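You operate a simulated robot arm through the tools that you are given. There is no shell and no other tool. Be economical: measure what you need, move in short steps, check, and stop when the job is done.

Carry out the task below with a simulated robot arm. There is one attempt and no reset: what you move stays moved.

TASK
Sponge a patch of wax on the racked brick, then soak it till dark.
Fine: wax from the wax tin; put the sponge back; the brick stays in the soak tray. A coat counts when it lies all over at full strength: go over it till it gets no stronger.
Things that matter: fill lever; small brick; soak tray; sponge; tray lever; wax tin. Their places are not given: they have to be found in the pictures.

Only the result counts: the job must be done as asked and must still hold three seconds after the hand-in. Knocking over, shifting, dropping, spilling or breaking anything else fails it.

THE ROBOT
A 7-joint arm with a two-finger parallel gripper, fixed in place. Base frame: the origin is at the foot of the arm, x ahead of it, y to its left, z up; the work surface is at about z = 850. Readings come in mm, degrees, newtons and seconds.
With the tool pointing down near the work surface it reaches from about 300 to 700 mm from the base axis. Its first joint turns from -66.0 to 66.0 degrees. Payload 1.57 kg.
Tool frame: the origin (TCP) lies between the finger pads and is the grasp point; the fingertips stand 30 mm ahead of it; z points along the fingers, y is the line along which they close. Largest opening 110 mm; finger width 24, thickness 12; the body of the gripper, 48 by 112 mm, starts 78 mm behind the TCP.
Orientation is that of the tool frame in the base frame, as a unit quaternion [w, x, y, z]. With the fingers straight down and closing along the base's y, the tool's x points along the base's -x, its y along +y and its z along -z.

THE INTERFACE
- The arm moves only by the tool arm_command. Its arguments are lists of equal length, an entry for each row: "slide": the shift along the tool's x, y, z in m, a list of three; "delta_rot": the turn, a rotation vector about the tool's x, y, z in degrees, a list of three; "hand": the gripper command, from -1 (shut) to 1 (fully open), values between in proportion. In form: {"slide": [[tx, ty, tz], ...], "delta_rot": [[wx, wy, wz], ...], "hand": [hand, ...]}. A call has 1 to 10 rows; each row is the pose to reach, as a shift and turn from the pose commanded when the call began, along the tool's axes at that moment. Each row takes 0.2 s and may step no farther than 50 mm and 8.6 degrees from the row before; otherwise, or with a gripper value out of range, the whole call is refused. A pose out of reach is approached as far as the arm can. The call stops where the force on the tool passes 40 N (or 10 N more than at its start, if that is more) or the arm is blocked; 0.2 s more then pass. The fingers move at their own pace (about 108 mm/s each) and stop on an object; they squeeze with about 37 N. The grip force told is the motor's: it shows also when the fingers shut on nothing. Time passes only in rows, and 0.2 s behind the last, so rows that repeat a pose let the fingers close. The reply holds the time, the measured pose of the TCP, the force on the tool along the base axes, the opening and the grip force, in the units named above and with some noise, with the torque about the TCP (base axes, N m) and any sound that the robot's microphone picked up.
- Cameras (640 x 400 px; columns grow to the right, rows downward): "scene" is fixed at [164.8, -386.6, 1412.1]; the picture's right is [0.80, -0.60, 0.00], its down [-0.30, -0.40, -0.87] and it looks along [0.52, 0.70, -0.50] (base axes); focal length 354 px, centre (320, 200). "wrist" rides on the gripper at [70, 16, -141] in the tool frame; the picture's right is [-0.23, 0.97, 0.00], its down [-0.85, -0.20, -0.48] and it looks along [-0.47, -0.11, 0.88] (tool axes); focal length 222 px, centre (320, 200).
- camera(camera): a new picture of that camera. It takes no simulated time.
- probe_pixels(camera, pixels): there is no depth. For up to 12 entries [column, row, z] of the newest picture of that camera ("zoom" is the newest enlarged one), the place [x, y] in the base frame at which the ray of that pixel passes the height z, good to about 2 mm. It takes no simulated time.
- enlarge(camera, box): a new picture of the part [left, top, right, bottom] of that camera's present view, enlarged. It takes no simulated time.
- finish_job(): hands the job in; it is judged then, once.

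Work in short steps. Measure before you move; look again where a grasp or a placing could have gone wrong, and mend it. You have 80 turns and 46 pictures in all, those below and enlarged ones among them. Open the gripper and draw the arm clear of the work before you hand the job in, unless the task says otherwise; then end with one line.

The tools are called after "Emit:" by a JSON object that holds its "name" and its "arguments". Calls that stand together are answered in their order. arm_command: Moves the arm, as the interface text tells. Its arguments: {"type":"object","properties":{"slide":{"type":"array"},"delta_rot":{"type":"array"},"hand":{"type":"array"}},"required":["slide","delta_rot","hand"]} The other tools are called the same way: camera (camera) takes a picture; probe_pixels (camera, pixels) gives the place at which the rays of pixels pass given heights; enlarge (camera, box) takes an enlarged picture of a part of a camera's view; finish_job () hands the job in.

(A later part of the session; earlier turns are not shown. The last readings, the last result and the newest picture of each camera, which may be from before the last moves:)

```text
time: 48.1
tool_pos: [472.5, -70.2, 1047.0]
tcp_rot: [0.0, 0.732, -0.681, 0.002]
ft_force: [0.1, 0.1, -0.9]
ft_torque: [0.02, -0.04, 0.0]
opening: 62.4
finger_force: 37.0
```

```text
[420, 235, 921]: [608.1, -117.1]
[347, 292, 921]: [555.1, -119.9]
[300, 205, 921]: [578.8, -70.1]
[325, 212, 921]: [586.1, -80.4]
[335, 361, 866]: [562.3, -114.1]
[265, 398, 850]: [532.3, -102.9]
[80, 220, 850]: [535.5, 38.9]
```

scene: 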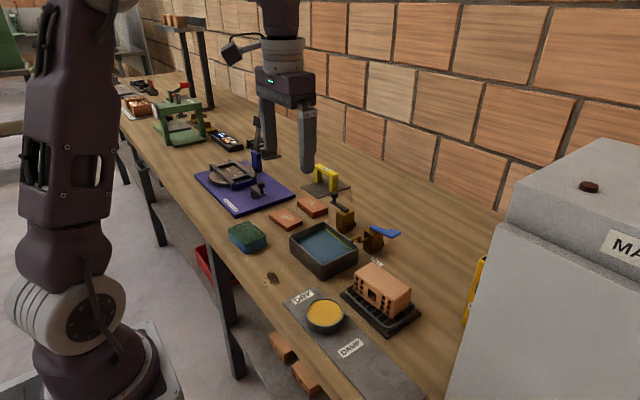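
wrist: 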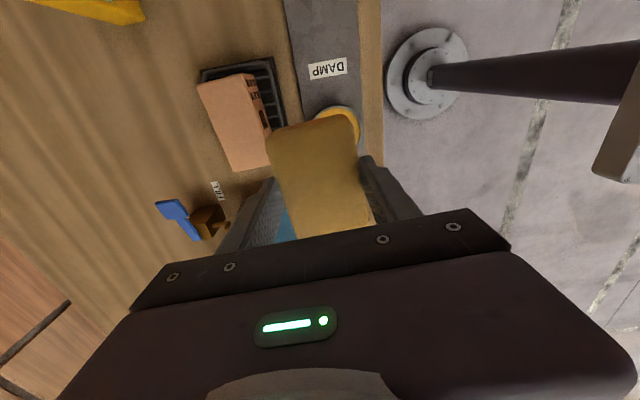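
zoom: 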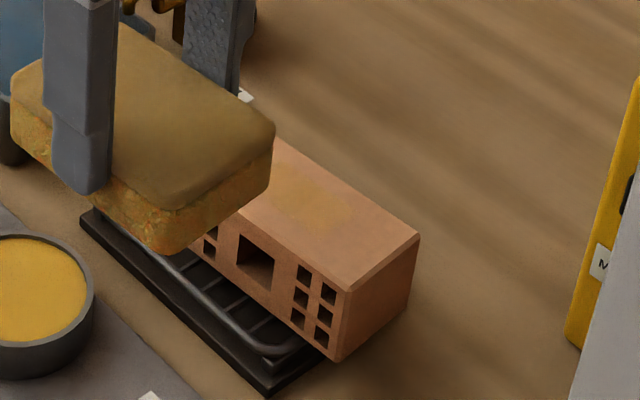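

Brick centre ≈(578,−67), still well supported by the rack (y −103…39). I set the sponge down on it and stroke toward +y, bringing it back.

Emit:
{"name": "arm_command", "arguments": {"slide": [[0.0125, -0.035, 0], [0.0125, -0.07, 0], [0.0125, -0.1063, 0], [0.0125, -0.1063, 0.03], [0.0125, -0.1063, 0.06], [0.0125, -0.1063, 0.075], [0.0125, -0.1063, 0.079], [0.0125, -0.1063, 0.0803], [0.0125, -0.1063, 0.0803]], "delta_rot": [[0, 0, 0], [0, 0, 0], [0, 0, 0], [0, 0, 0], [0, 0, 0], [0, 0, 0], [0, 0, 0], [0, 0, 0], [0, 0, 0]], "hand": [-1, -1, -1, -1, -1, -1, -1, -1, -1]}}

Emit:
{"name": "arm_command", "arguments": {"slide": [[-0.008, 0, 0.0003], [-0.016, 0, 0.0003], [-0.024, 0, 0.0003], [-0.032, 0, 0.0003], [-0.04, 0, 0.0003]], "delta_rot": [[0, 0, 0], [0, 0, 0], [0, 0, 0], [0, 0, 0], [0, 0, 0]], "hand": [-1, -1, -1, -1, -1]}}

Emit:
{"name": "enlarge", "arguments": {"camera": "scene", "box": [330, 240, 450, 340]}}

```text
time: 50.1
tool_pos: [583.2, -73.2, 967.3]
tcp_rot: [-0.002, 0.732, -0.681, 0.001]
ft_force: [0.7, -0.2, -0.2]
ft_torque: [0.02, -0.01, 0.0]
opening: 62.3
finger_force: 36.9
```

```text
time: 51.3
tool_pos: [579.9, -32.9, 966.4]
tcp_rot: [-0.001, 0.731, -0.682, 0.003]
ft_force: [0.9, -1.3, 1.8]
ft_torque: [-0.08, -0.01, 0.02]
opening: 62.4
finger_force: 37.4
```

```text
4.00 times, centred on (390, 290) of scene
```

zoom: 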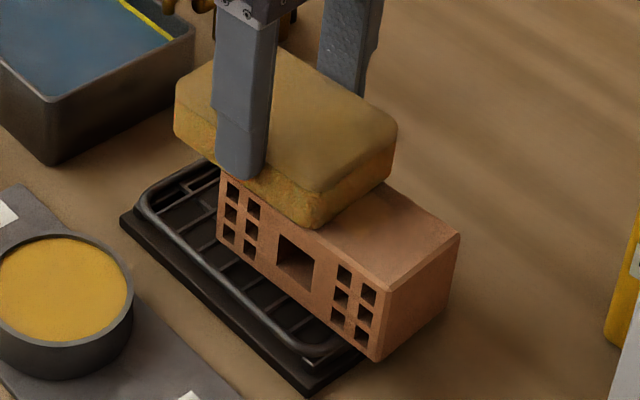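

At ~2 N the sponge slipped and the brick stayed. I keep this height and stroke back and forth repeatedly.

Emit:
{"name": "arm_command", "arguments": {"slide": [[0.012, 0, 0.0001], [0.024, 0, 0.0001], [0.036, 0, 0.0002], [0.048, 0, 0.0002], [0.036, 0, 0.0002], [0.024, 0, 0.0001], [0.012, 0, 0.0001], [0.024, 0, 0.0001], [0.036, 0, 0.0002], [0.048, 0, 0.0002]], "delta_rot": [[0, 0, 0], [0, 0, 0], [0, 0, 0], [0, 0, 0], [0, 0, 0], [0, 0, 0], [0, 0, 0], [0, 0, 0], [0, 0, 0], [0, 0, 0]], "hand": [-1, -1, -1, -1, -1, -1, -1, -1, -1, -1]}}

Emit:
{"name": "arm_command", "arguments": {"slide": [[-0.012, 0, 0.0001], [-0.024, 0, 0.0001], [-0.036, 0, 0], [-0.048, 0, 0], [-0.036, 0, 0], [-0.024, 0, 0.0001], [-0.012, 0, 0.0001], [-0.024, 0, 0.0001], [-0.036, 0, 0], [-0.048, 0, 0]], "delta_rot": [[0, 0, 0], [0, 0, 0], [0, 0, 0], [0, 0, 0], [0, 0, 0], [0, 0, 0], [0, 0, 0], [0, 0, 0], [0, 0, 0], [0, 0, 0]], "hand": [-1, -1, -1, -1, -1, -1, -1, -1, -1, -1]}}

Emit:
{"name": "arm_command", "arguments": {"slide": [[0, 0, -0.01], [0, 0, -0.04], [0.0, 0.03, -0.08], [0, 0.07, -0.08], [0, 0.11, -0.08]], "delta_rot": [[0, 0, 0], [0, 0, 0], [0, 0, 0], [0, 0, 0], [0, 0, 0]], "hand": [-1, -1, -1, -1, -1]}}

Emit:
{"name": "enlarge", "arguments": {"camera": "scene", "box": [340, 240, 460, 340]}}

```text
time: 53.5
tool_pos: [582.9, -80.3, 966.2]
tcp_rot: [-0.002, 0.732, -0.681, 0.002]
ft_force: [1.4, 9.1, 22.0]
ft_torque: [0.38, 0.2, -0.03]
opening: 62.5
finger_force: 37.0
```

```text
time: 55.7
tool_pos: [579.5, -33.1, 965.8]
tcp_rot: [-0.001, 0.732, -0.682, 0.001]
ft_force: [0.6, -3.8, 9.6]
ft_torque: [-0.2, 0.0, -0.01]
opening: 62.7
finger_force: 36.7
```

```text
time: 56.9
tool_pos: [468.8, -42.2, 1043.8]
tcp_rot: [0.0, 0.731, -0.682, 0.002]
ft_force: [0.3, -0.2, 0.6]
ft_torque: [0.03, 0.0, 0.01]
opening: 62.4
finger_force: 36.9
```

```text
4.00 times, centred on (400, 290) of scene
```

zoom: 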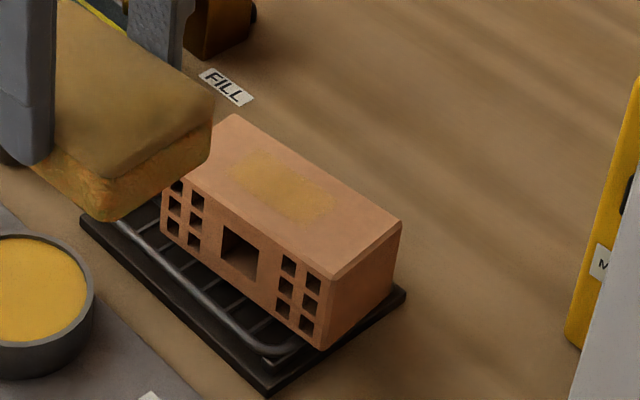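

The patch is stronger and the brick is well placed (centre ≈ y −54). Another round of strokes.

Emit:
{"name": "arm_command", "arguments": {"slide": [[0, -0.04, 0], [0, -0.08, 0], [0, -0.11, 0], [0, -0.11, 0.04], [0, -0.11, 0.07], [0, -0.11, 0.0795], [0.01, -0.11, 0.0797], [0.02, -0.11, 0.0797], [0.03, -0.11, 0.0797], [0.04, -0.11, 0.0797]], "delta_rot": [[0, 0, 0], [0, 0, 0], [0, 0, 0], [0, 0, 0], [0, 0, 0], [0, 0, 0], [0, 0, 0], [0, 0, 0], [0, 0, 0], [0, 0, 0]], "hand": [-1, -1, -1, -1, -1, -1, -1, -1, -1, -1]}}

Emit:
{"name": "arm_command", "arguments": {"slide": [[-0.01, 0, 0], [-0.02, 0, 0], [-0.03, 0, 0], [-0.04, 0, 0], [-0.03, 0, 0], [-0.02, 0, 0], [-0.01, 0, 0], [0, 0, 0], [-0.01, 0, 0], [-0.02, 0, 0]], "delta_rot": [[0, 0, 0], [0, 0, 0], [0, 0, 0], [0, 0, 0], [0, 0, 0], [0, 0, 0], [0, 0, 0], [0, 0, 0], [0, 0, 0], [0, 0, 0]], "hand": [-1, -1, -1, -1, -1, -1, -1, -1, -1, -1]}}

Emit:
{"name": "arm_command", "arguments": {"slide": [[-0.01, 0, 0.0003], [-0.02, 0, 0.0003], [-0.01, 0, 0.0003], [0, 0, 0.0003], [0.01, 0, 0.0003], [0.02, 0, 0.0003], [0.01, 0, 0.0003], [0, 0, 0.0003], [-0.01, 0, 0.0003], [-0.02, 0, 0.0003]], "delta_rot": [[0, 0, 0], [0, 0, 0], [0, 0, 0], [0, 0, 0], [0, 0, 0], [0, 0, 0], [0, 0, 0], [0, 0, 0], [0, 0, 0], [0, 0, 0]], "hand": [-1, -1, -1, -1, -1, -1, -1, -1, -1, -1]}}

Emit:
{"name": "arm_command", "arguments": {"slide": [[0, 0, -0.01], [0, 0, -0.04], [0.0, 0.03, -0.08], [0, 0.07, -0.08], [0, 0.11, -0.08]], "delta_rot": [[0, 0, 0], [0, 0, 0], [0, 0, 0], [0, 0, 0], [0, 0, 0]], "hand": [-1, -1, -1, -1, -1]}}

Emit:
{"name": "enlarge", "arguments": {"camera": "scene", "box": [340, 240, 460, 340]}}

```text
time: 59.1
tool_pos: [581.9, -74.0, 967.1]
tcp_rot: [-0.003, 0.732, -0.681, 0.001]
ft_force: [-0.2, 0.7, 0.0]
ft_torque: [0.0, 0.01, -0.01]
opening: 62.6
finger_force: 36.7
```

```text
time: 61.3
tool_pos: [579.2, -54.0, 965.3]
tcp_rot: [-0.001, 0.731, -0.682, 0.001]
ft_force: [0.3, -0.8, 0.5]
ft_torque: [0.0, -0.01, 0.01]
opening: 62.5
finger_force: 37.1
```

```text
time: 63.5
tool_pos: [579.6, -33.1, 967.0]
tcp_rot: [-0.001, 0.732, -0.681, 0.0]
ft_force: [-0.6, -0.3, 0.7]
ft_torque: [0.02, -0.02, 0.01]
opening: 62.6
finger_force: 37.0
```

```text
time: 64.7
tool_pos: [468.8, -40.1, 1046.5]
tcp_rot: [-0.001, 0.731, -0.682, 0.003]
ft_force: [-0.1, 0.3, -0.6]
ft_torque: [-0.01, -0.02, 0.0]
opening: 62.7
finger_force: 37.1
```

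```text
4.00 times, centred on (400, 290) of scene
```

zoom: 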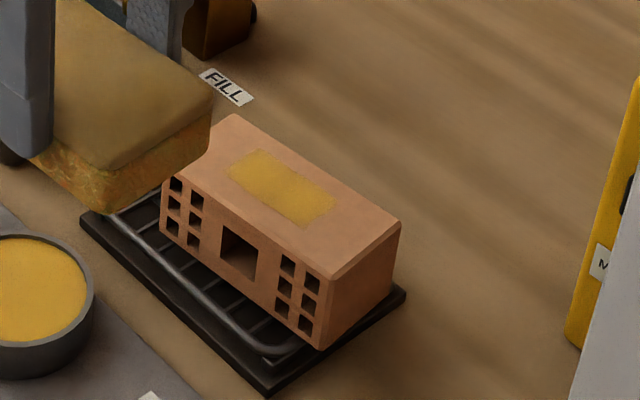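

Much stronger now and the brick didn't move. One more identical round to check that it stops growing.

Emit:
{"name": "arm_command", "arguments": {"slide": [[0, -0.04, 0], [0, -0.08, 0], [0, -0.11, 0], [0, -0.11, 0.04], [0, -0.11, 0.07], [0, -0.11, 0.0796], [0.01, -0.11, 0.08], [0.02, -0.11, 0.08], [0.03, -0.11, 0.08], [0.04, -0.11, 0.08]], "delta_rot": [[0, 0, 0], [0, 0, 0], [0, 0, 0], [0, 0, 0], [0, 0, 0], [0, 0, 0], [0, 0, 0], [0, 0, 0], [0, 0, 0], [0, 0, 0]], "hand": [-1, -1, -1, -1, -1, -1, -1, -1, -1, -1]}}

Emit:
{"name": "arm_command", "arguments": {"slide": [[-0.01, 0, 0], [-0.02, 0, 0], [-0.03, 0, 0], [-0.04, 0, 0], [-0.03, 0, 0], [-0.02, 0, 0], [-0.01, 0, 0], [0, 0, 0], [-0.01, 0, 0], [-0.02, 0, 0]], "delta_rot": [[0, 0, 0], [0, 0, 0], [0, 0, 0], [0, 0, 0], [0, 0, 0], [0, 0, 0], [0, 0, 0], [0, 0, 0], [0, 0, 0], [0, 0, 0]], "hand": [-1, -1, -1, -1, -1, -1, -1, -1, -1, -1]}}

Emit:
{"name": "arm_command", "arguments": {"slide": [[-0.01, 0, 0], [-0.02, 0, 0], [-0.01, 0, 0], [0, 0, 0], [0.01, 0, 0], [0.02, 0, 0], [0.01, 0, 0], [0, 0, 0], [-0.01, 0, 0], [-0.02, 0, 0]], "delta_rot": [[0, 0, 0], [0, 0, 0], [0, 0, 0], [0, 0, 0], [0, 0, 0], [0, 0, 0], [0, 0, 0], [0, 0, 0], [0, 0, 0], [0, 0, 0]], "hand": [-1, -1, -1, -1, -1, -1, -1, -1, -1, -1]}}

Emit:
{"name": "arm_command", "arguments": {"slide": [[0, 0, -0.01], [0, 0, -0.04], [0.0, 0.03, -0.08], [0, 0.07, -0.08], [0, 0.11, -0.08]], "delta_rot": [[0, 0, 0], [0, 0, 0], [0, 0, 0], [0, 0, 0], [0, 0, 0]], "hand": [-1, -1, -1, -1, -1]}}

Emit:
{"name": "enlarge", "arguments": {"camera": "scene", "box": [340, 240, 460, 340]}}

```text
time: 66.9
tool_pos: [580.9, -74.4, 967.3]
tcp_rot: [-0.002, 0.732, -0.681, 0.001]
ft_force: [0.5, 1.0, -0.7]
ft_torque: [0.01, -0.02, 0.0]
opening: 62.5
finger_force: 37.3
```

```text
time: 69.1
tool_pos: [580.5, -54.5, 967.6]
tcp_rot: [-0.001, 0.732, -0.681, 0.002]
ft_force: [0.3, -0.5, 0.2]
ft_torque: [0.04, 0.02, -0.01]
opening: 62.5
finger_force: 37.1
```

```text
time: 71.3
tool_pos: [580.3, -33.8, 966.5]
tcp_rot: [-0.001, 0.732, -0.681, 0.001]
ft_force: [0.2, 0.1, -0.9]
ft_torque: [0.02, -0.01, -0.01]
opening: 62.6
finger_force: 37.3
```

```text
time: 72.5
tool_pos: [471.8, -42.4, 1044.6]
tcp_rot: [-0.001, 0.732, -0.682, 0.002]
ft_force: [-0.9, -0.9, 0.2]
ft_torque: [0.03, -0.01, 0.01]
opening: 62.4
finger_force: 37.2
```

```text
4.00 times, centred on (400, 290) of scene
```

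zoom: 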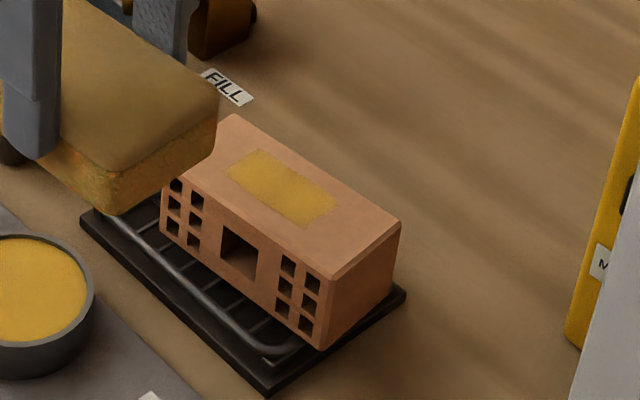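

It looks unchanged, but contact may have been missing this time (≈0 N). I repeat slightly deeper, checking force after the first stroke.

Emit:
{"name": "arm_command", "arguments": {"slide": [[0, -0.04, 0], [0, -0.08, 0], [0.005, -0.11, 0], [0.01, -0.11, 0.04], [0.02, -0.11, 0.07], [0.02, -0.11, 0.0796], [0.02, -0.11, 0.0805], [0.02, -0.11, 0.0805]], "delta_rot": [[0, 0, 0], [0, 0, 0], [0, 0, 0], [0, 0, 0], [0, 0, 0], [0, 0, 0], [0, 0, 0], [0, 0, 0]], "hand": [-1, -1, -1, -1, -1, -1, -1, -1]}}

```text
time: 74.3
tool_pos: [582.3, -54.6, 964.5]
tcp_rot: [-0.001, 0.732, -0.681, 0.003]
ft_force: [-0.8, 1.1, 15.2]
ft_torque: [0.19, 0.29, -0.03]
opening: 62.6
finger_force: 37.3
```

15 N is too much; I back off 0.6 mm and stroke.

Emit:
{"name": "arm_command", "arguments": {"slide": [[0, 0, -0.0006], [0.01, 0, -0.0006], [0.02, 0, -0.0005], [0.01, 0, -0.0006], [0, 0, -0.0006], [-0.01, 0, -0.0006], [-0.02, 0, -0.0006], [-0.01, 0, -0.0006], [0, 0, -0.0006], [0.01, 0, -0.0006]], "delta_rot": [[0, 0, 0], [0, 0, 0], [0, 0, 0], [0, 0, 0], [0, 0, 0], [0, 0, 0], [0, 0, 0], [0, 0, 0], [0, 0, 0], [0, 0, 0]], "hand": [-1, -1, -1, -1, -1, -1, -1, -1, -1, -1]}}

Emit:
{"name": "arm_command", "arguments": {"slide": [[0.01, 0, 0.0002], [0, 0, 0.0002], [-0.01, 0, 0.0002], [-0.02, 0, 0.0002], [-0.03, 0, 0.0002], [-0.02, 0, 0.0002], [-0.01, 0, 0.0002], [0, 0, 0.0002], [-0.01, 0, 0.0002], [-0.02, 0, 0.0002]], "delta_rot": [[0, 0, 0], [0, 0, 0], [0, 0, 0], [0, 0, 0], [0, 0, 0], [0, 0, 0], [0, 0, 0], [0, 0, 0], [0, 0, 0], [0, 0, 0]], "hand": [-1, -1, -1, -1, -1, -1, -1, -1, -1, -1]}}

Emit:
{"name": "arm_command", "arguments": {"slide": [[0, 0, -0.01], [0, 0, -0.04], [0.0, 0.03, -0.08], [0, 0.07, -0.08], [0, 0.11, -0.08]], "delta_rot": [[0, 0, 0], [0, 0, 0], [0, 0, 0], [0, 0, 0], [0, 0, 0]], "hand": [-1, -1, -1, -1, -1]}}

Emit:
{"name": "enlarge", "arguments": {"camera": "scene", "box": [340, 240, 460, 340]}}

```text
time: 76.5
tool_pos: [581.4, -63.2, 965.0]
tcp_rot: [-0.001, 0.732, -0.681, 0.001]
ft_force: [-0.5, -0.5, 0.1]
ft_torque: [-0.02, -0.01, -0.02]
opening: 62.6
finger_force: 37.4
```

```text
time: 78.7
tool_pos: [580.9, -42.9, 965.9]
tcp_rot: [-0.001, 0.731, -0.682, 0.001]
ft_force: [0.7, 1.6, -0.1]
ft_torque: [0.02, -0.04, -0.01]
opening: 62.4
finger_force: 36.9
```

```text
time: 79.9
tool_pos: [470.2, -52.1, 1045.6]
tcp_rot: [0.0, 0.732, -0.682, 0.002]
ft_force: [-0.4, -0.2, -0.6]
ft_torque: [0.0, -0.02, -0.02]
opening: 62.4
finger_force: 36.9
```

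```text
4.00 times, centred on (400, 290) of scene
```

zoom: 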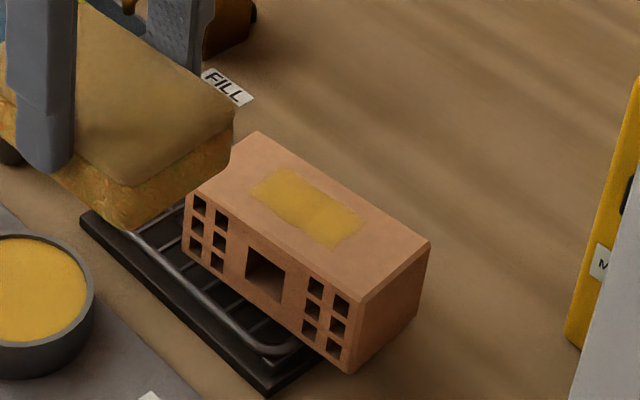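

Slightly richer still; the brick drifted to centre ≈ y −75. I put the sponge on it and stroke toward +y, bringing it back, then stroke lightly.

Emit:
{"name": "arm_command", "arguments": {"slide": [[0.0356, -0.04, 0], [0.0356, -0.08, 0], [0.0356, -0.1077, 0], [0.0356, -0.1077, 0.04], [0.0356, -0.1077, 0.07], [0.0356, -0.1077, 0.0795], [0.0356, -0.1077, 0.0803], [0.0356, -0.1077, 0.0803]], "delta_rot": [[0, 0, 0], [0, 0, 0], [0, 0, 0], [0, 0, 0], [0, 0, 0], [0, 0, 0], [0, 0, 0], [0, 0, 0]], "hand": [-1, -1, -1, -1, -1, -1, -1, -1]}}

Emit:
{"name": "arm_command", "arguments": {"slide": [[-0.008, 0, 0.0001], [-0.016, 0, 0.0001], [-0.024, 0, 0.0001], [-0.032, 0, 0.0001], [-0.04, 0, 0.0001], [-0.04, 0, 0.0001]], "delta_rot": [[0, 0, 0], [0, 0, 0], [0, 0, 0], [0, 0, 0], [0, 0, 0], [0, 0, 0]], "hand": [-1, -1, -1, -1, -1, -1]}}

Emit:
{"name": "enlarge", "arguments": {"camera": "scene", "box": [340, 240, 460, 340]}}

```text
refused: row 1 steps farther than a row can; nothing moved
```

```text
time: 81.3
tool_pos: [468.0, -12.7, 1045.6]
tcp_rot: [-0.001, 0.732, -0.681, 0.001]
ft_force: [-0.8, -0.2, 0.2]
ft_torque: [0.01, 0.0, -0.02]
opening: 62.4
finger_force: 37.2
```

```text
4.00 times, centred on (400, 290) of scene
```

zoom: 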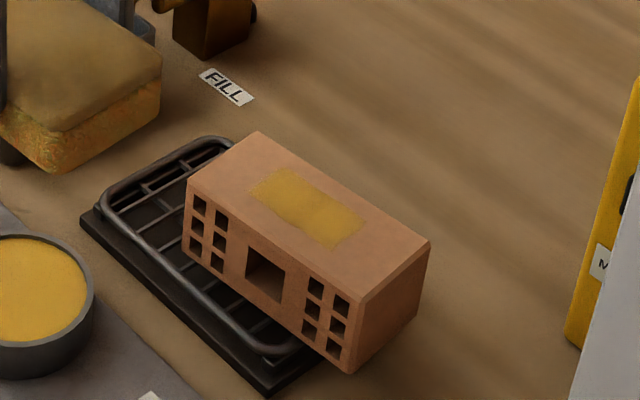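

The first call was refused (the second only moved in free air). The patch's −y half is slightly richer than the +y half, so more passes are needed; I re-approach properly.

Emit:
{"name": "arm_command", "arguments": {"slide": [[0.035, -0.03, 0], [0.07, -0.06, 0], [0.0756, -0.1077, 0], [0.0756, -0.1077, 0.04], [0.0756, -0.1077, 0.07], [0.0756, -0.1077, 0.079], [0.0756, -0.1077, 0.0802], [0.0756, -0.1077, 0.0802]], "delta_rot": [[0, 0, 0], [0, 0, 0], [0, 0, 0], [0, 0, 0], [0, 0, 0], [0, 0, 0], [0, 0, 0], [0, 0, 0]], "hand": [-1, -1, -1, -1, -1, -1, -1, -1]}}

```text
time: 83.1
tool_pos: [580.7, -78.0, 965.1]
tcp_rot: [-0.001, 0.733, -0.681, 0.002]
ft_force: [0.1, -0.7, 2.5]
ft_torque: [0.03, 0.03, 0.03]
opening: 62.8
finger_force: 36.8
```

2.5 N: good for slipping strokes.

Emit:
{"name": "arm_command", "arguments": {"slide": [[-0.01, 0, 0], [-0.02, 0, 0], [-0.03, 0, 0], [-0.02, 0, 0], [-0.01, 0, 0], [0, 0, 0], [0.01, 0, 0.0001], [0, 0, 0], [-0.01, 0, 0], [-0.02, 0, 0]], "delta_rot": [[0, 0, 0], [0, 0, 0], [0, 0, 0], [0, 0, 0], [0, 0, 0], [0, 0, 0], [0, 0, 0], [0, 0, 0], [0, 0, 0], [0, 0, 0]], "hand": [-1, -1, -1, -1, -1, -1, -1, -1, -1, -1]}}

Emit:
{"name": "arm_command", "arguments": {"slide": [[-0.01, 0, 0.0002], [0, 0, 0.0002], [0.01, 0, 0.0002], [0.02, 0, 0.0002], [0.01, 0, 0.0002], [0, 0, 0.0002], [-0.01, 0, 0.0002], [0, 0, 0.0002], [0.01, 0, 0.0002], [0.02, 0, 0.0002]], "delta_rot": [[0, 0, 0], [0, 0, 0], [0, 0, 0], [0, 0, 0], [0, 0, 0], [0, 0, 0], [0, 0, 0], [0, 0, 0], [0, 0, 0], [0, 0, 0]], "hand": [-1, -1, -1, -1, -1, -1, -1, -1, -1, -1]}}

Emit:
{"name": "arm_command", "arguments": {"slide": [[-0.008, 0, 0.0006], [-0.016, 0, 0.0006], [-0.024, 0, 0.0006], [-0.032, 0, 0.0006], [-0.04, 0, 0.0006]], "delta_rot": [[0, 0, 0], [0, 0, 0], [0, 0, 0], [0, 0, 0], [0, 0, 0]], "hand": [-1, -1, -1, -1, -1]}}

Emit:
{"name": "arm_command", "arguments": {"slide": [[0, 0, -0.01], [0, 0, -0.04], [0.0, 0.03, -0.08], [0, 0.07, -0.08], [0, 0.11, -0.08]], "delta_rot": [[0, 0, 0], [0, 0, 0], [0, 0, 0], [0, 0, 0], [0, 0, 0]], "hand": [-1, -1, -1, -1, -1]}}

Emit:
{"name": "enlarge", "arguments": {"camera": "scene", "box": [340, 240, 460, 340]}}

```text
time: 85.3
tool_pos: [579.2, -59.4, 965.3]
tcp_rot: [-0.001, 0.732, -0.681, 0.002]
ft_force: [-0.6, -0.8, 3.2]
ft_torque: [-0.04, -0.01, 0.02]
opening: 62.4
finger_force: 36.9
```

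```text
time: 87.5
tool_pos: [581.3, -78.1, 964.3]
tcp_rot: [-0.002, 0.732, -0.681, 0.003]
ft_force: [0.0, 2.5, 3.5]
ft_torque: [0.06, 0.0, 0.01]
opening: 62.4
finger_force: 36.9
```

```text
time: 88.7
tool_pos: [577.3, -39.2, 965.7]
tcp_rot: [-0.002, 0.731, -0.682, 0.001]
ft_force: [0.6, -2.0, 1.0]
ft_torque: [-0.07, 0.05, -0.01]
opening: 62.3
finger_force: 37.0
```

```text
time: 89.9
tool_pos: [466.5, -46.5, 1041.9]
tcp_rot: [-0.002, 0.732, -0.682, 0.002]
ft_force: [0.5, 0.1, 0.0]
ft_torque: [-0.01, -0.02, 0.0]
opening: 62.2
finger_force: 37.7
```

```text
4.00 times, centred on (400, 290) of scene
```

zoom: 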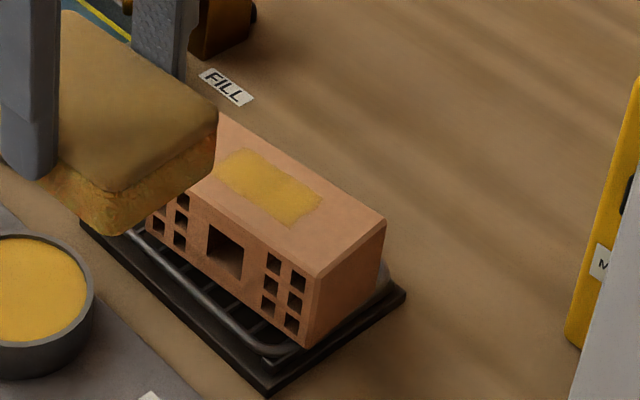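

The brick is back at centre ≈ y −45 and the patch looks even. One more confirmatory light round, then I'll return the sponge.

Emit:
{"name": "arm_command", "arguments": {"slide": [[0, -0.04, 0], [0, -0.08, 0], [0, -0.11, 0], [0, -0.11, 0.04], [0, -0.11, 0.07], [0, -0.11, 0.0795], [0, -0.11, 0.0802], [0.01, -0.11, 0.0803], [0.02, -0.11, 0.0803], [0.01, -0.11, 0.0803]], "delta_rot": [[0, 0, 0], [0, 0, 0], [0, 0, 0], [0, 0, 0], [0, 0, 0], [0, 0, 0], [0, 0, 0], [0, 0, 0], [0, 0, 0], [0, 0, 0]], "hand": [-1, -1, -1, -1, -1, -1, -1, -1, -1, -1]}}

Emit:
{"name": "arm_command", "arguments": {"slide": [[-0.01, 0, 0], [-0.02, 0, 0], [-0.01, 0, 0.0001], [0, 0, 0.0001], [0.01, 0, 0.0002], [0.02, 0, 0.0002], [0.01, 0, 0.0002], [0, 0, 0.0002], [-0.01, 0, 0.0002], [-0.02, 0, 0.0002]], "delta_rot": [[0, 0, 0], [0, 0, 0], [0, 0, 0], [0, 0, 0], [0, 0, 0], [0, 0, 0], [0, 0, 0], [0, 0, 0], [0, 0, 0], [0, 0, 0]], "hand": [-1, -1, -1, -1, -1, -1, -1, -1, -1, -1]}}

Emit:
{"name": "arm_command", "arguments": {"slide": [[0.01, 0, 0.0001], [0.02, 0, 0.0001], [0.03, 0, 0.0001], [0.02, 0, 0.0001], [0.01, 0, 0.0001], [0, 0, 0.0001], [0.01, 0, 0.0001], [0.02, 0, 0.0001], [0.01, 0, 0.0001], [0.0, 0, 0.0001]], "delta_rot": [[0, 0, 0], [0, 0, 0], [0, 0, 0], [0, 0, 0], [0, 0, 0], [0, 0, 0], [0, 0, 0], [0, 0, 0], [0, 0, 0], [0, 0, 0]], "hand": [-1, -1, -1, -1, -1, -1, -1, -1, -1, -1]}}

Emit:
{"name": "arm_command", "arguments": {"slide": [[0, 0, -0.01], [0, 0, -0.04], [0.0, 0.03, -0.08], [0, 0.07, -0.08], [0, 0.11, -0.08]], "delta_rot": [[0, 0, 0], [0, 0, 0], [0, 0, 0], [0, 0, 0], [0, 0, 0]], "hand": [-1, -1, -1, -1, -1]}}

```text
time: 92.1
tool_pos: [578.2, -52.1, 964.6]
tcp_rot: [-0.001, 0.731, -0.682, 0.002]
ft_force: [0.8, -4.8, 6.9]
ft_torque: [-0.11, 0.06, 0.05]
opening: 62.8
finger_force: 37.2
```

```text
time: 94.3
tool_pos: [576.9, -29.5, 964.3]
tcp_rot: [-0.001, 0.731, -0.682, 0.003]
ft_force: [0.8, -4.5, 11.7]
ft_torque: [-0.19, 0.08, 0.04]
opening: 62.4
finger_force: 37.6
```

```text
time: 96.5
tool_pos: [577.1, -30.1, 963.8]
tcp_rot: [-0.001, 0.732, -0.681, 0.002]
ft_force: [-0.2, -6.3, 11.1]
ft_torque: [-0.15, 0.12, 0.04]
opening: 62.5
finger_force: 36.9
```

```text
time: 97.7
tool_pos: [465.9, -37.8, 1042.5]
tcp_rot: [-0.001, 0.732, -0.681, 0.002]
ft_force: [-0.3, 0.9, -0.5]
ft_torque: [0.01, -0.01, -0.02]
opening: 62.5
finger_force: 36.9
```

Firm contact throughout. Now I carry the sponge back to its original spot (458.9,325.4).

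Emit:
{"name": "arm_command", "arguments": {"slide": [[-0.0454, -0.0023, 0], [-0.0907, -0.0046, 0], [-0.136, -0.0069, 0], [-0.1814, -0.0092, 0], [-0.2267, -0.0115, 0], [-0.2721, -0.0138, 0], [-0.3174, -0.0161, 0], [-0.3628, -0.0184, 0], [-0.3628, -0.0184, 0.04], [-0.3628, -0.0184, 0.08]], "delta_rot": [[0, 0, 0], [0, 0, 0], [0, 0, 0], [0, 0, 0], [0, 0, 0], [0, 0, 0], [0, 0, 0], [0, 0, 0], [0, 0, 0], [0, 0, 0]], "hand": [-1, -1, -1, -1, -1, -1, -1, -1, -1, -1]}}

Emit:
{"name": "arm_command", "arguments": {"slide": [[0, 0, 0.03], [0, 0, 0.055], [0, 0, 0.061], [0, 0, 0.063], [0, 0, 0.065], [0, 0, 0.0665]], "delta_rot": [[0, 0, 0], [0, 0, 0], [0, 0, 0], [0, 0, 0], [0, 0, 0], [0, 0, 0]], "hand": [-1, -1, -1, -1, -1, -1]}}

```text
time: 99.9
tool_pos: [460.8, 326.6, 960.6]
tcp_rot: [-0.002, 0.732, -0.681, 0.002]
ft_force: [0.0, 0.6, -0.2]
ft_torque: [0.01, 0.01, 0.03]
opening: 62.4
finger_force: 36.5
```

```text
time: 101.3
tool_pos: [458.8, 325.4, 896.1]
tcp_rot: [0.0, 0.732, -0.681, 0.002]
ft_force: [0.4, -1.0, 0.5]
ft_torque: [0.04, 0.02, -0.02]
opening: 62.5
finger_force: 37.3
```

Not touching yet; lowering a touch more.

Emit:
{"name": "arm_command", "arguments": {"slide": [[0, 0, 0.001], [0, 0, 0.002], [0, 0, 0.003]], "delta_rot": [[0, 0, 0], [0, 0, 0], [0, 0, 0]], "hand": [-1, -1, -1]}}

```text
time: 102.1
tool_pos: [459.1, 324.4, 893.2]
tcp_rot: [-0.001, 0.732, -0.681, 0.001]
ft_force: [0.2, -0.5, 0.1]
ft_torque: [0.0, 0.01, -0.03]
opening: 62.7
finger_force: 36.9
```

Emit:
{"name": "arm_command", "arguments": {"slide": [[0, 0, 0.001], [0, 0, 0.002], [0, 0, 0.002]], "delta_rot": [[0, 0, 0], [0, 0, 0], [0, 0, 0]], "hand": [-1, -1, -1]}}

```text
time: 102.9
tool_pos: [460.3, 325.2, 892.5]
tcp_rot: [-0.001, 0.732, -0.682, 0.0]
ft_force: [0.3, -0.6, 2.6]
ft_torque: [-0.03, 0.04, -0.02]
opening: 62.4
finger_force: 37.6
```

Contact. I release, rise, and take an overview.

Emit:
{"name": "arm_command", "arguments": {"slide": [[0, 0, 0], [0, 0, 0], [0, 0, -0.04], [0, 0, -0.09], [0, 0, -0.14], [0.04, 0, -0.16], [0.09, 0, -0.16]], "delta_rot": [[0, 0, 0], [0, 0, 0], [0, 0, 0], [0, 0, 0], [0, 0, 0], [0, 0, 0], [0, 0, 0]], "hand": [0.6, 0.6, 0.6, 0.6, 0.6, 0.6, 0.6]}}

Emit:
{"name": "enlarge", "arguments": {"camera": "scene", "box": [220, 170, 440, 330]}}

```text
time: 104.5
tool_pos: [464.6, 236.7, 1050.9]
tcp_rot: [-0.001, 0.732, -0.681, 0.002]
ft_force: [-0.7, -0.4, 0.7]
ft_torque: [0.03, 0.04, 0.0]
opening: 87.9
finger_force: 0.0
```

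```text
2.50 times, centred on (330, 250) of scene
```

zoom: 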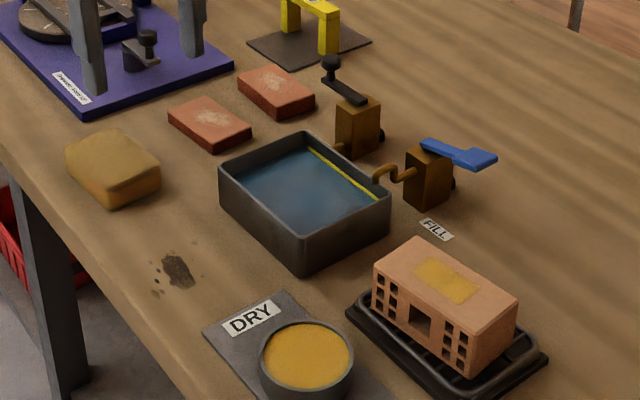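

Sponge is back in place and the patch is clear yellow. I probe the brick (z 921) and tray rim (z 884) corners in this zoom.

Emit:
{"name": "probe_pixels", "arguments": {"camera": "zoom", "pixels": [[375, 266, 921], [420, 239, 921], [517, 300, 921], [470, 337, 921], [219, 167, 884], [305, 133, 884], [389, 193, 884], [302, 238, 884], [302, 270, 850], [222, 205, 850], [389, 222, 850]]}}

Emit:
{"name": "arm_command", "arguments": {"slide": [[0.05, 0, -0.02], [0.1, -0.02, -0.04], [0.14, -0.04, -0.04], [0.18, -0.06, -0.04]], "delta_rot": [[0, 0, 0], [0, 0, 0], [0, 0, 0], [0, 0, 0]], "hand": [0.6, 0.6, 0.6, 0.6]}}

Emit:
{"name": "camera", "arguments": {"camera": "wrist"}}

```text
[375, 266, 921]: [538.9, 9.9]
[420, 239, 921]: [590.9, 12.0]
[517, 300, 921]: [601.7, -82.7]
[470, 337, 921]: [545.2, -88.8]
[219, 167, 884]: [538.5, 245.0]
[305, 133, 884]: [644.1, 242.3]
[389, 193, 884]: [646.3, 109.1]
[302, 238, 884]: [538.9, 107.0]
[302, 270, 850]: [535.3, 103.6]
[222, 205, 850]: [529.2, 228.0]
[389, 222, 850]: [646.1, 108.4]
```

```text
refused: row 1 steps farther than a row can; nothing moved
```

```text
7 pictures are left
```

wrist: 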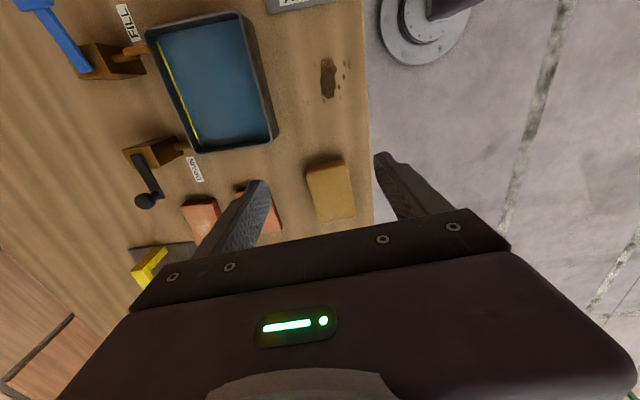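

Wrist view shows the tray with rim corners ≈(145,36),(243,12),(277,138),(193,152); I probe them plus the water-line and lever positions.

Emit:
{"name": "probe_pixels", "arguments": {"camera": "wrist", "pixels": [[145, 36, 884], [243, 12, 884], [277, 138, 884], [193, 152, 884], [179, 95, 866], [145, 200, 920], [75, 65, 905], [40, 15, 910], [180, 95, 860]]}}

Emit:
{"name": "enlarge", "arguments": {"camera": "wrist", "box": [20, 0, 290, 220]}}

```text
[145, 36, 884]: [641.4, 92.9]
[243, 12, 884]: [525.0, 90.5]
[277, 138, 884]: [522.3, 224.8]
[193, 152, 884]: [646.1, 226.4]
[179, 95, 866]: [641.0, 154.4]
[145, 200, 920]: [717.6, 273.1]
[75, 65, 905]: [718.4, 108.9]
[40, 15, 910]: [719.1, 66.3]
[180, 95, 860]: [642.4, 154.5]
```

```text
1.82 times, centred on (155, 110) of wrist
```

zoom: 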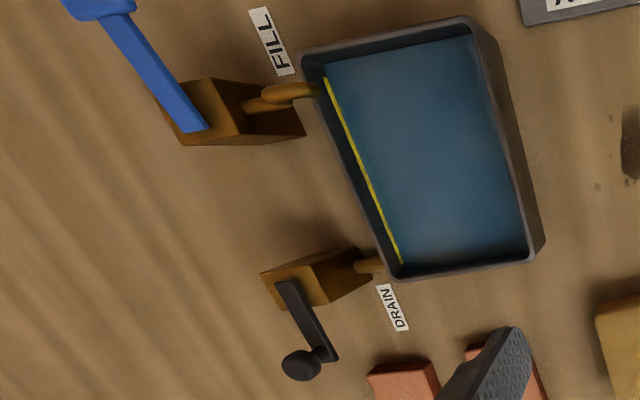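

I probe the rim's corners more precisely at two heights to triangulate with the scene values.

Emit:
{"name": "probe_pixels", "arguments": {"camera": "zoom", "pixels": [[472, 19, 884], [472, 19, 900], [533, 261, 884], [533, 261, 900], [398, 280, 884], [398, 280, 900], [303, 50, 884], [303, 50, 900], [535, 262, 850], [545, 243, 850], [500, 40, 850]]}}

Emit:
{"name": "probe_pixels", "arguments": {"camera": "scene", "pixels": [[289.6, 236.8, 900], [324, 223.2, 900], [357.6, 247.2, 900], [322.8, 265.2, 900]]}}

```text
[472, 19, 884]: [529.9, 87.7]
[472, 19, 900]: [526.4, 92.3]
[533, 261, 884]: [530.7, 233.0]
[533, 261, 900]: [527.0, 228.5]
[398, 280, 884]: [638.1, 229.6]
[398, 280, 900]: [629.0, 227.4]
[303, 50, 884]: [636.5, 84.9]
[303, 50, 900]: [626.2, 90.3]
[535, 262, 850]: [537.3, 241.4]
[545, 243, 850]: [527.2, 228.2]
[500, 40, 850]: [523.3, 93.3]
```

```text
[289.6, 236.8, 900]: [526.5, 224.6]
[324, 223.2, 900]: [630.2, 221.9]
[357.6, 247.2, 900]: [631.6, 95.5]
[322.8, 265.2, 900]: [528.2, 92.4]
```

Rim agrees at z≈900: tray x 527–629, y 93–226, centre (578,159), yaw≈0. I find the height of the yellow line/water edge the same way.

Emit:
{"name": "probe_pixels", "arguments": {"camera": "zoom", "pixels": [[364, 172, 870], [364, 172, 890], [400, 262, 870], [400, 262, 890], [525, 252, 870], [525, 252, 890], [468, 38, 870], [468, 38, 890]]}}

Emit:
{"name": "probe_pixels", "arguments": {"camera": "scene", "pixels": [[338.8, 239.6, 870], [338.8, 239.6, 890], [325.2, 230, 870], [325.2, 230, 890], [352.8, 249.5, 870], [352.8, 249.5, 890]]}}

```text
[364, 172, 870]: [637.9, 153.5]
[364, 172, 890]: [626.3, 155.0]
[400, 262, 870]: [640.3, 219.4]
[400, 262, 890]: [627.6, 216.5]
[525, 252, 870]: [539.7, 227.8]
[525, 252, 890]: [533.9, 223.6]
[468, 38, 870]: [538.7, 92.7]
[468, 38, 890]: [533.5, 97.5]
```

```text
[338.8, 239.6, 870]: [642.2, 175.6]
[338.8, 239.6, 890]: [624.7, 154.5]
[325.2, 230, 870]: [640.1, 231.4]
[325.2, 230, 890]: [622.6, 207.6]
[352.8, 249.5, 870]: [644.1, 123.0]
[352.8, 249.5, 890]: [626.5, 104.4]
```

The line (and water edge) is at z≈889, so the tray looks filled. Now I go over the brick at (569.5,−37), straddling it across x.

Emit:
{"name": "arm_command", "arguments": {"slide": [[0.04, -0.0122, 0], [0.08, -0.0245, 0], [0.12, -0.0367, 0], [0.16, -0.0489, 0], [0.2, -0.0611, 0], [0.24, -0.0734, 0], [0.2804, -0.0856, 0], [0.2804, -0.0856, 0.04], [0.2804, -0.0856, 0.08]], "delta_rot": [[0, 0, 0], [0, 0, 0], [0, 0, 0], [0, 0, 0], [0, 0, 0], [0, 0, 0], [0, 0, -1], [0, 0, -1], [0, 0, -1]], "hand": [0.6, 0.6, 0.6, 0.6, 0.6, 0.6, 0.6, 0.6, 0.6]}}

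Emit:
{"name": "enlarge", "arguments": {"camera": "scene", "box": [310, 190, 450, 330]}}

```text
time: 106.5
tool_pos: [570.0, -36.9, 972.9]
tcp_rot: [-0.002, 0.737, -0.676, 0.002]
ft_force: [-0.4, 0.3, -0.9]
ft_torque: [0.02, -0.05, -0.01]
opening: 88.2
finger_force: 0.1
```

```text
2.86 times, centred on (380, 260) of scene
```

zoom: 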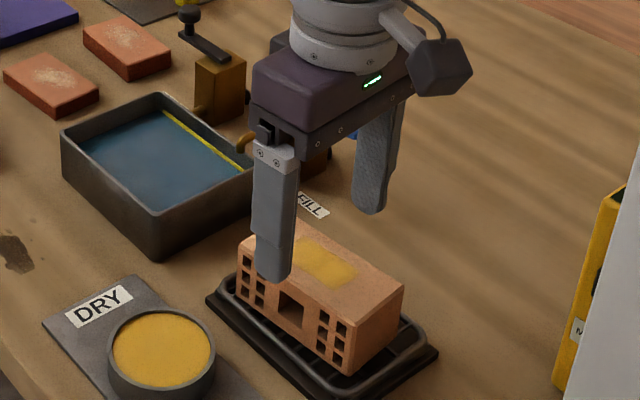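

Fingers are centred on the brick. I descend to z≈925 and close.

Emit:
{"name": "arm_command", "arguments": {"slide": [[0, 0, 0.025], [0, 0, 0.04], [0, 0, 0.048], [0, 0, 0.048], [0, 0, 0.048], [0, 0, 0.048]], "delta_rot": [[0, 0, 0], [0, 0, 0], [0, 0, 0], [0, 0, 0], [0, 0, 0], [0, 0, 0]], "hand": [0.6, 0.6, 0.6, -1, -1, -1]}}

Emit:
{"name": "arm_command", "arguments": {"slide": [[0, 0, -0.015], [0, 0, -0.04], [0, 0, -0.07]], "delta_rot": [[0, 0, 0], [0, 0, 0], [0, 0, 0]], "hand": [-1, -1, -1]}}

```text
time: 107.9
tool_pos: [571.4, -37.9, 924.4]
tcp_rot: [-0.001, 0.738, -0.675, 0.001]
ft_force: [1.2, -0.3, 0.1]
ft_torque: [-0.05, 0.0, 0.01]
opening: 54.5
finger_force: 37.2
```

```text
time: 108.7
tool_pos: [571.5, -38.1, 995.1]
tcp_rot: [-0.001, 0.737, -0.676, 0.002]
ft_force: [0.1, 0.5, -3.2]
ft_torque: [0.0, -0.04, -0.04]
opening: 54.6
finger_force: 37.0
```

Brick held (54.5 mm, ~3 N). I carry it over the tray centre (578,159), squaring the yaw to 0.

Emit:
{"name": "arm_command", "arguments": {"slide": [[-0.0391, -0.0047, 0], [-0.0783, -0.0094, 0], [-0.1174, -0.014, 0], [-0.1566, -0.0187, 0], [-0.1957, -0.0234, 0], [-0.1957, -0.0234, 0.015]], "delta_rot": [[0, 0, 1], [0, 0, 2], [0, 0, 3], [0, 0, 4], [0, 0, 4.8], [0, 0, 4.8]], "hand": [-1, -1, -1, -1, -1, -1]}}

Emit:
{"name": "enlarge", "arguments": {"camera": "scene", "box": [250, 160, 410, 290]}}

```text
time: 110.1
tool_pos: [577.1, 158.8, 980.1]
tcp_rot: [-0.001, 0.708, -0.706, 0.002]
ft_force: [0.2, -1.2, -3.6]
ft_torque: [0.0, 0.0, 0.02]
opening: 54.5
finger_force: 36.9
```

```text
3.08 times, centred on (330, 225) of scene
```

zoom: 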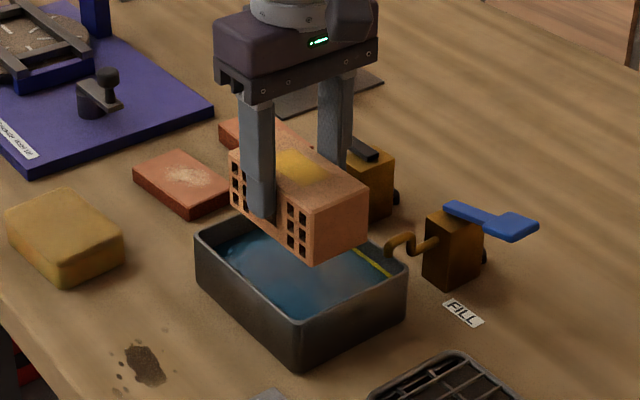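

I probe the held brick's bottom corners (z≈921) against the tray.

Emit:
{"name": "probe_pixels", "arguments": {"camera": "zoom", "pixels": [[232, 200, 921], [313, 264, 921], [367, 240, 921], [229, 152, 976], [367, 186, 976], [313, 209, 976], [300, 322, 900], [196, 242, 900], [405, 273, 900]]}}

```text
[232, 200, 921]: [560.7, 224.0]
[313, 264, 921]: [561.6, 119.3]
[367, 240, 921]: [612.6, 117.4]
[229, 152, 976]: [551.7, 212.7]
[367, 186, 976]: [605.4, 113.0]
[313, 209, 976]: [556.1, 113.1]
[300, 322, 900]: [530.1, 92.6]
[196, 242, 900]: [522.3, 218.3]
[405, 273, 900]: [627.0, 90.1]
```

Brick's centre is about 4 mm too far +y, 2 mm too far +x; I correct that and lower slowly into the tray.

Emit:
{"name": "arm_command", "arguments": {"slide": [[0.004, 0.002, 0.005], [0.004, 0.002, 0.015], [0.004, 0.002, 0.024], [0.004, 0.002, 0.032], [0.004, 0.002, 0.039], [0.004, 0.002, 0.045], [0.004, 0.002, 0.05], [0.004, 0.002, 0.055], [0.004, 0.002, 0.058], [0.004, 0.002, 0.061]], "delta_rot": [[0, 0, 0], [0, 0, 0], [0, 0, 0], [0, 0, 0], [0, 0, 0], [0, 0, 0], [0, 0, 0], [0, 0, 0], [0, 0, 0], [0, 0, 0]], "hand": [-1, -1, -1, -1, -1, -1, -1, -1, -1, -1]}}

Emit:
{"name": "arm_command", "arguments": {"slide": [[0, 0, 0.001], [0, 0, 0.002], [0, 0, 0.003], [0, 0, 0.004]], "delta_rot": [[0, 0, 0], [0, 0, 0], [0, 0, 0], [0, 0, 0]], "hand": [-1, -1, -1, -1]}}

```text
time: 112.3
tool_pos: [575.3, 155.0, 918.9]
tcp_rot: [-0.002, 0.709, -0.705, 0.001]
ft_force: [-0.1, -0.3, -3.4]
ft_torque: [-0.01, 0.02, -0.01]
opening: 54.7
finger_force: 36.8
```

```text
time: 113.3
tool_pos: [575.1, 154.9, 913.5]
tcp_rot: [-0.002, 0.708, -0.706, 0.002]
ft_force: [0.2, 0.5, -3.7]
ft_torque: [0.01, -0.02, -0.01]
opening: 54.5
finger_force: 37.1
```

Still hanging freely; I lower on in 1 mm steps.

Emit:
{"name": "arm_command", "arguments": {"slide": [[0, 0, 0.001], [0, 0, 0.002], [0, 0, 0.003], [0, 0, 0.004]], "delta_rot": [[0, 0, 0], [0, 0, 0], [0, 0, 0], [0, 0, 0]], "hand": [-1, -1, -1, -1]}}

```text
time: 114.3
tool_pos: [575.9, 155.5, 910.2]
tcp_rot: [-0.001, 0.709, -0.705, 0.0]
ft_force: [-0.1, 0.0, -3.2]
ft_torque: [0.02, 0.02, 0.01]
opening: 54.7
finger_force: 36.7
```

Emit:
{"name": "arm_command", "arguments": {"slide": [[0, 0, 0.001], [0, 0, 0.002], [0, 0, 0.003], [0, 0, 0.004]], "delta_rot": [[0, 0, 0], [0, 0, 0], [0, 0, 0], [0, 0, 0]], "hand": [-1, -1, -1, -1]}}

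```text
time: 115.3
tool_pos: [574.7, 154.2, 907.4]
tcp_rot: [-0.002, 0.709, -0.705, 0.002]
ft_force: [-4.2, -0.1, 17.1]
ft_torque: [-0.47, 0.76, -0.03]
opening: 54.8
finger_force: 37.4
```

Floor contact. I ease off, open just to ~60 mm, and rise.

Emit:
{"name": "arm_command", "arguments": {"slide": [[0, 0, -0.001], [0, 0, -0.001], [0, 0, -0.001], [0, 0, -0.02], [0, 0, -0.05], [0, 0, -0.1], [0, 0, -0.14]], "delta_rot": [[0, 0, 0], [0, 0, 0], [0, 0, 0], [0, 0, 0], [0, 0, 0], [0, 0, 0], [0, 0, 0]], "hand": [-1, 0.1, 0.1, 0.1, 0.1, 0.1, 0.1]}}

Emit:
{"name": "enlarge", "arguments": {"camera": "scene", "box": [250, 180, 410, 290]}}

```text
time: 116.9
tool_pos: [575.7, 153.8, 1047.5]
tcp_rot: [-0.001, 0.709, -0.705, 0.002]
ft_force: [0.4, -0.6, 1.0]
ft_torque: [-0.02, -0.04, 0.0]
opening: 60.4
finger_force: 0.0
```

```text
3.64 times, centred on (330, 235) of scene
```

zoom: 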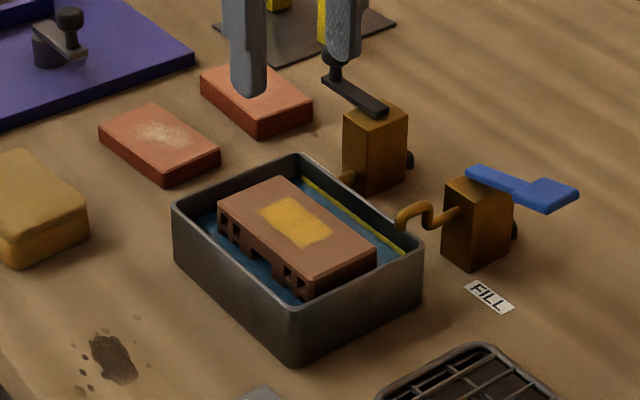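

The brick sits in the water and is darkening, the waxed patch standing out. I draw the arm aside and wait ~6 s before looking again.

Emit:
{"name": "arm_command", "arguments": {"slide": [[0, 0.03, -0.03], [0, 0.06, -0.06], [0, 0.09, -0.09], [0, 0.1, -0.1], [0, 0.1, -0.1], [0, 0.1, -0.1], [0, 0.1, -0.1], [0, 0.1, -0.1], [0, 0.1, -0.1], [0, 0.1, -0.1]], "delta_rot": [[0, 0, 0], [0, 0, 0], [0, 0, 0], [0, 0, 0], [0, 0, 0], [0, 0, 0], [0, 0, 0], [0, 0, 0], [0, 0, 0], [0, 0, 0]], "hand": [0.1, 0.1, 0.1, 0.1, 0.1, 0.1, 0.1, 0.1, 0.1, 0.1]}}

Emit:
{"name": "arm_command", "arguments": {"slide": [[0, 0, 0], [0, 0, 0], [0, 0, 0], [0, 0, 0], [0, 0, 0], [0, 0, 0], [0, 0, 0], [0, 0, 0], [0, 0, 0], [0, 0, 0]], "delta_rot": [[0, 0, 0], [0, 0, 0], [0, 0, 0], [0, 0, 0], [0, 0, 0], [0, 0, 0], [0, 0, 0], [0, 0, 0], [0, 0, 0], [0, 0, 0]], "hand": [0.1, 0.1, 0.1, 0.1, 0.1, 0.1, 0.1, 0.1, 0.1, 0.1]}}

Emit:
{"name": "arm_command", "arguments": {"slide": [[0, 0, 0], [0, 0, 0], [0, 0, 0], [0, 0, 0], [0, 0, 0], [0, 0, 0], [0, 0, 0], [0, 0, 0], [0, 0, 0], [0, 0, 0]], "delta_rot": [[0, 0, 0], [0, 0, 0], [0, 0, 0], [0, 0, 0], [0, 0, 0], [0, 0, 0], [0, 0, 0], [0, 0, 0], [0, 0, 0], [0, 0, 0]], "hand": [0.1, 0.1, 0.1, 0.1, 0.1, 0.1, 0.1, 0.1, 0.1, 0.1]}}

Emit:
{"name": "enlarge", "arguments": {"camera": "scene", "box": [250, 180, 410, 290]}}

```text
time: 119.1
tool_pos: [475.9, 153.5, 1146.0]
tcp_rot: [-0.001, 0.708, -0.706, 0.001]
ft_force: [0.1, 0.0, -0.1]
ft_torque: [0.0, 0.01, 0.0]
opening: 60.6
finger_force: 0.1
```

```text
time: 121.3
tool_pos: [477.0, 153.7, 1146.5]
tcp_rot: [-0.001, 0.709, -0.706, 0.001]
ft_force: [-0.2, -0.2, -0.1]
ft_torque: [-0.03, 0.0, 0.01]
opening: 60.7
finger_force: 0.0
```

```text
time: 123.5
tool_pos: [476.2, 151.4, 1146.7]
tcp_rot: [-0.001, 0.709, -0.705, 0.001]
ft_force: [0.5, 0.4, -0.3]
ft_torque: [0.0, 0.02, 0.0]
opening: 60.4
finger_force: 0.0
```

```text
3.64 times, centred on (330, 235) of scene
```

zoom: 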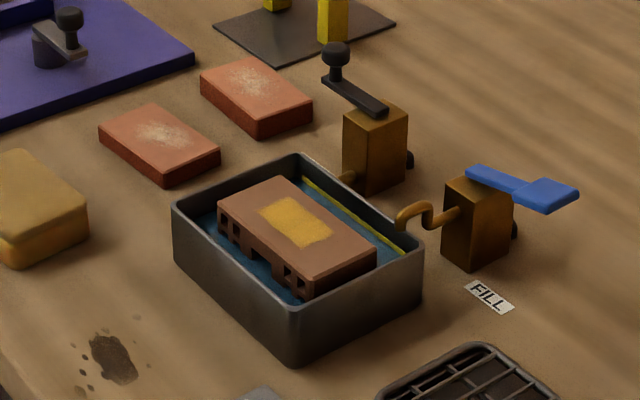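

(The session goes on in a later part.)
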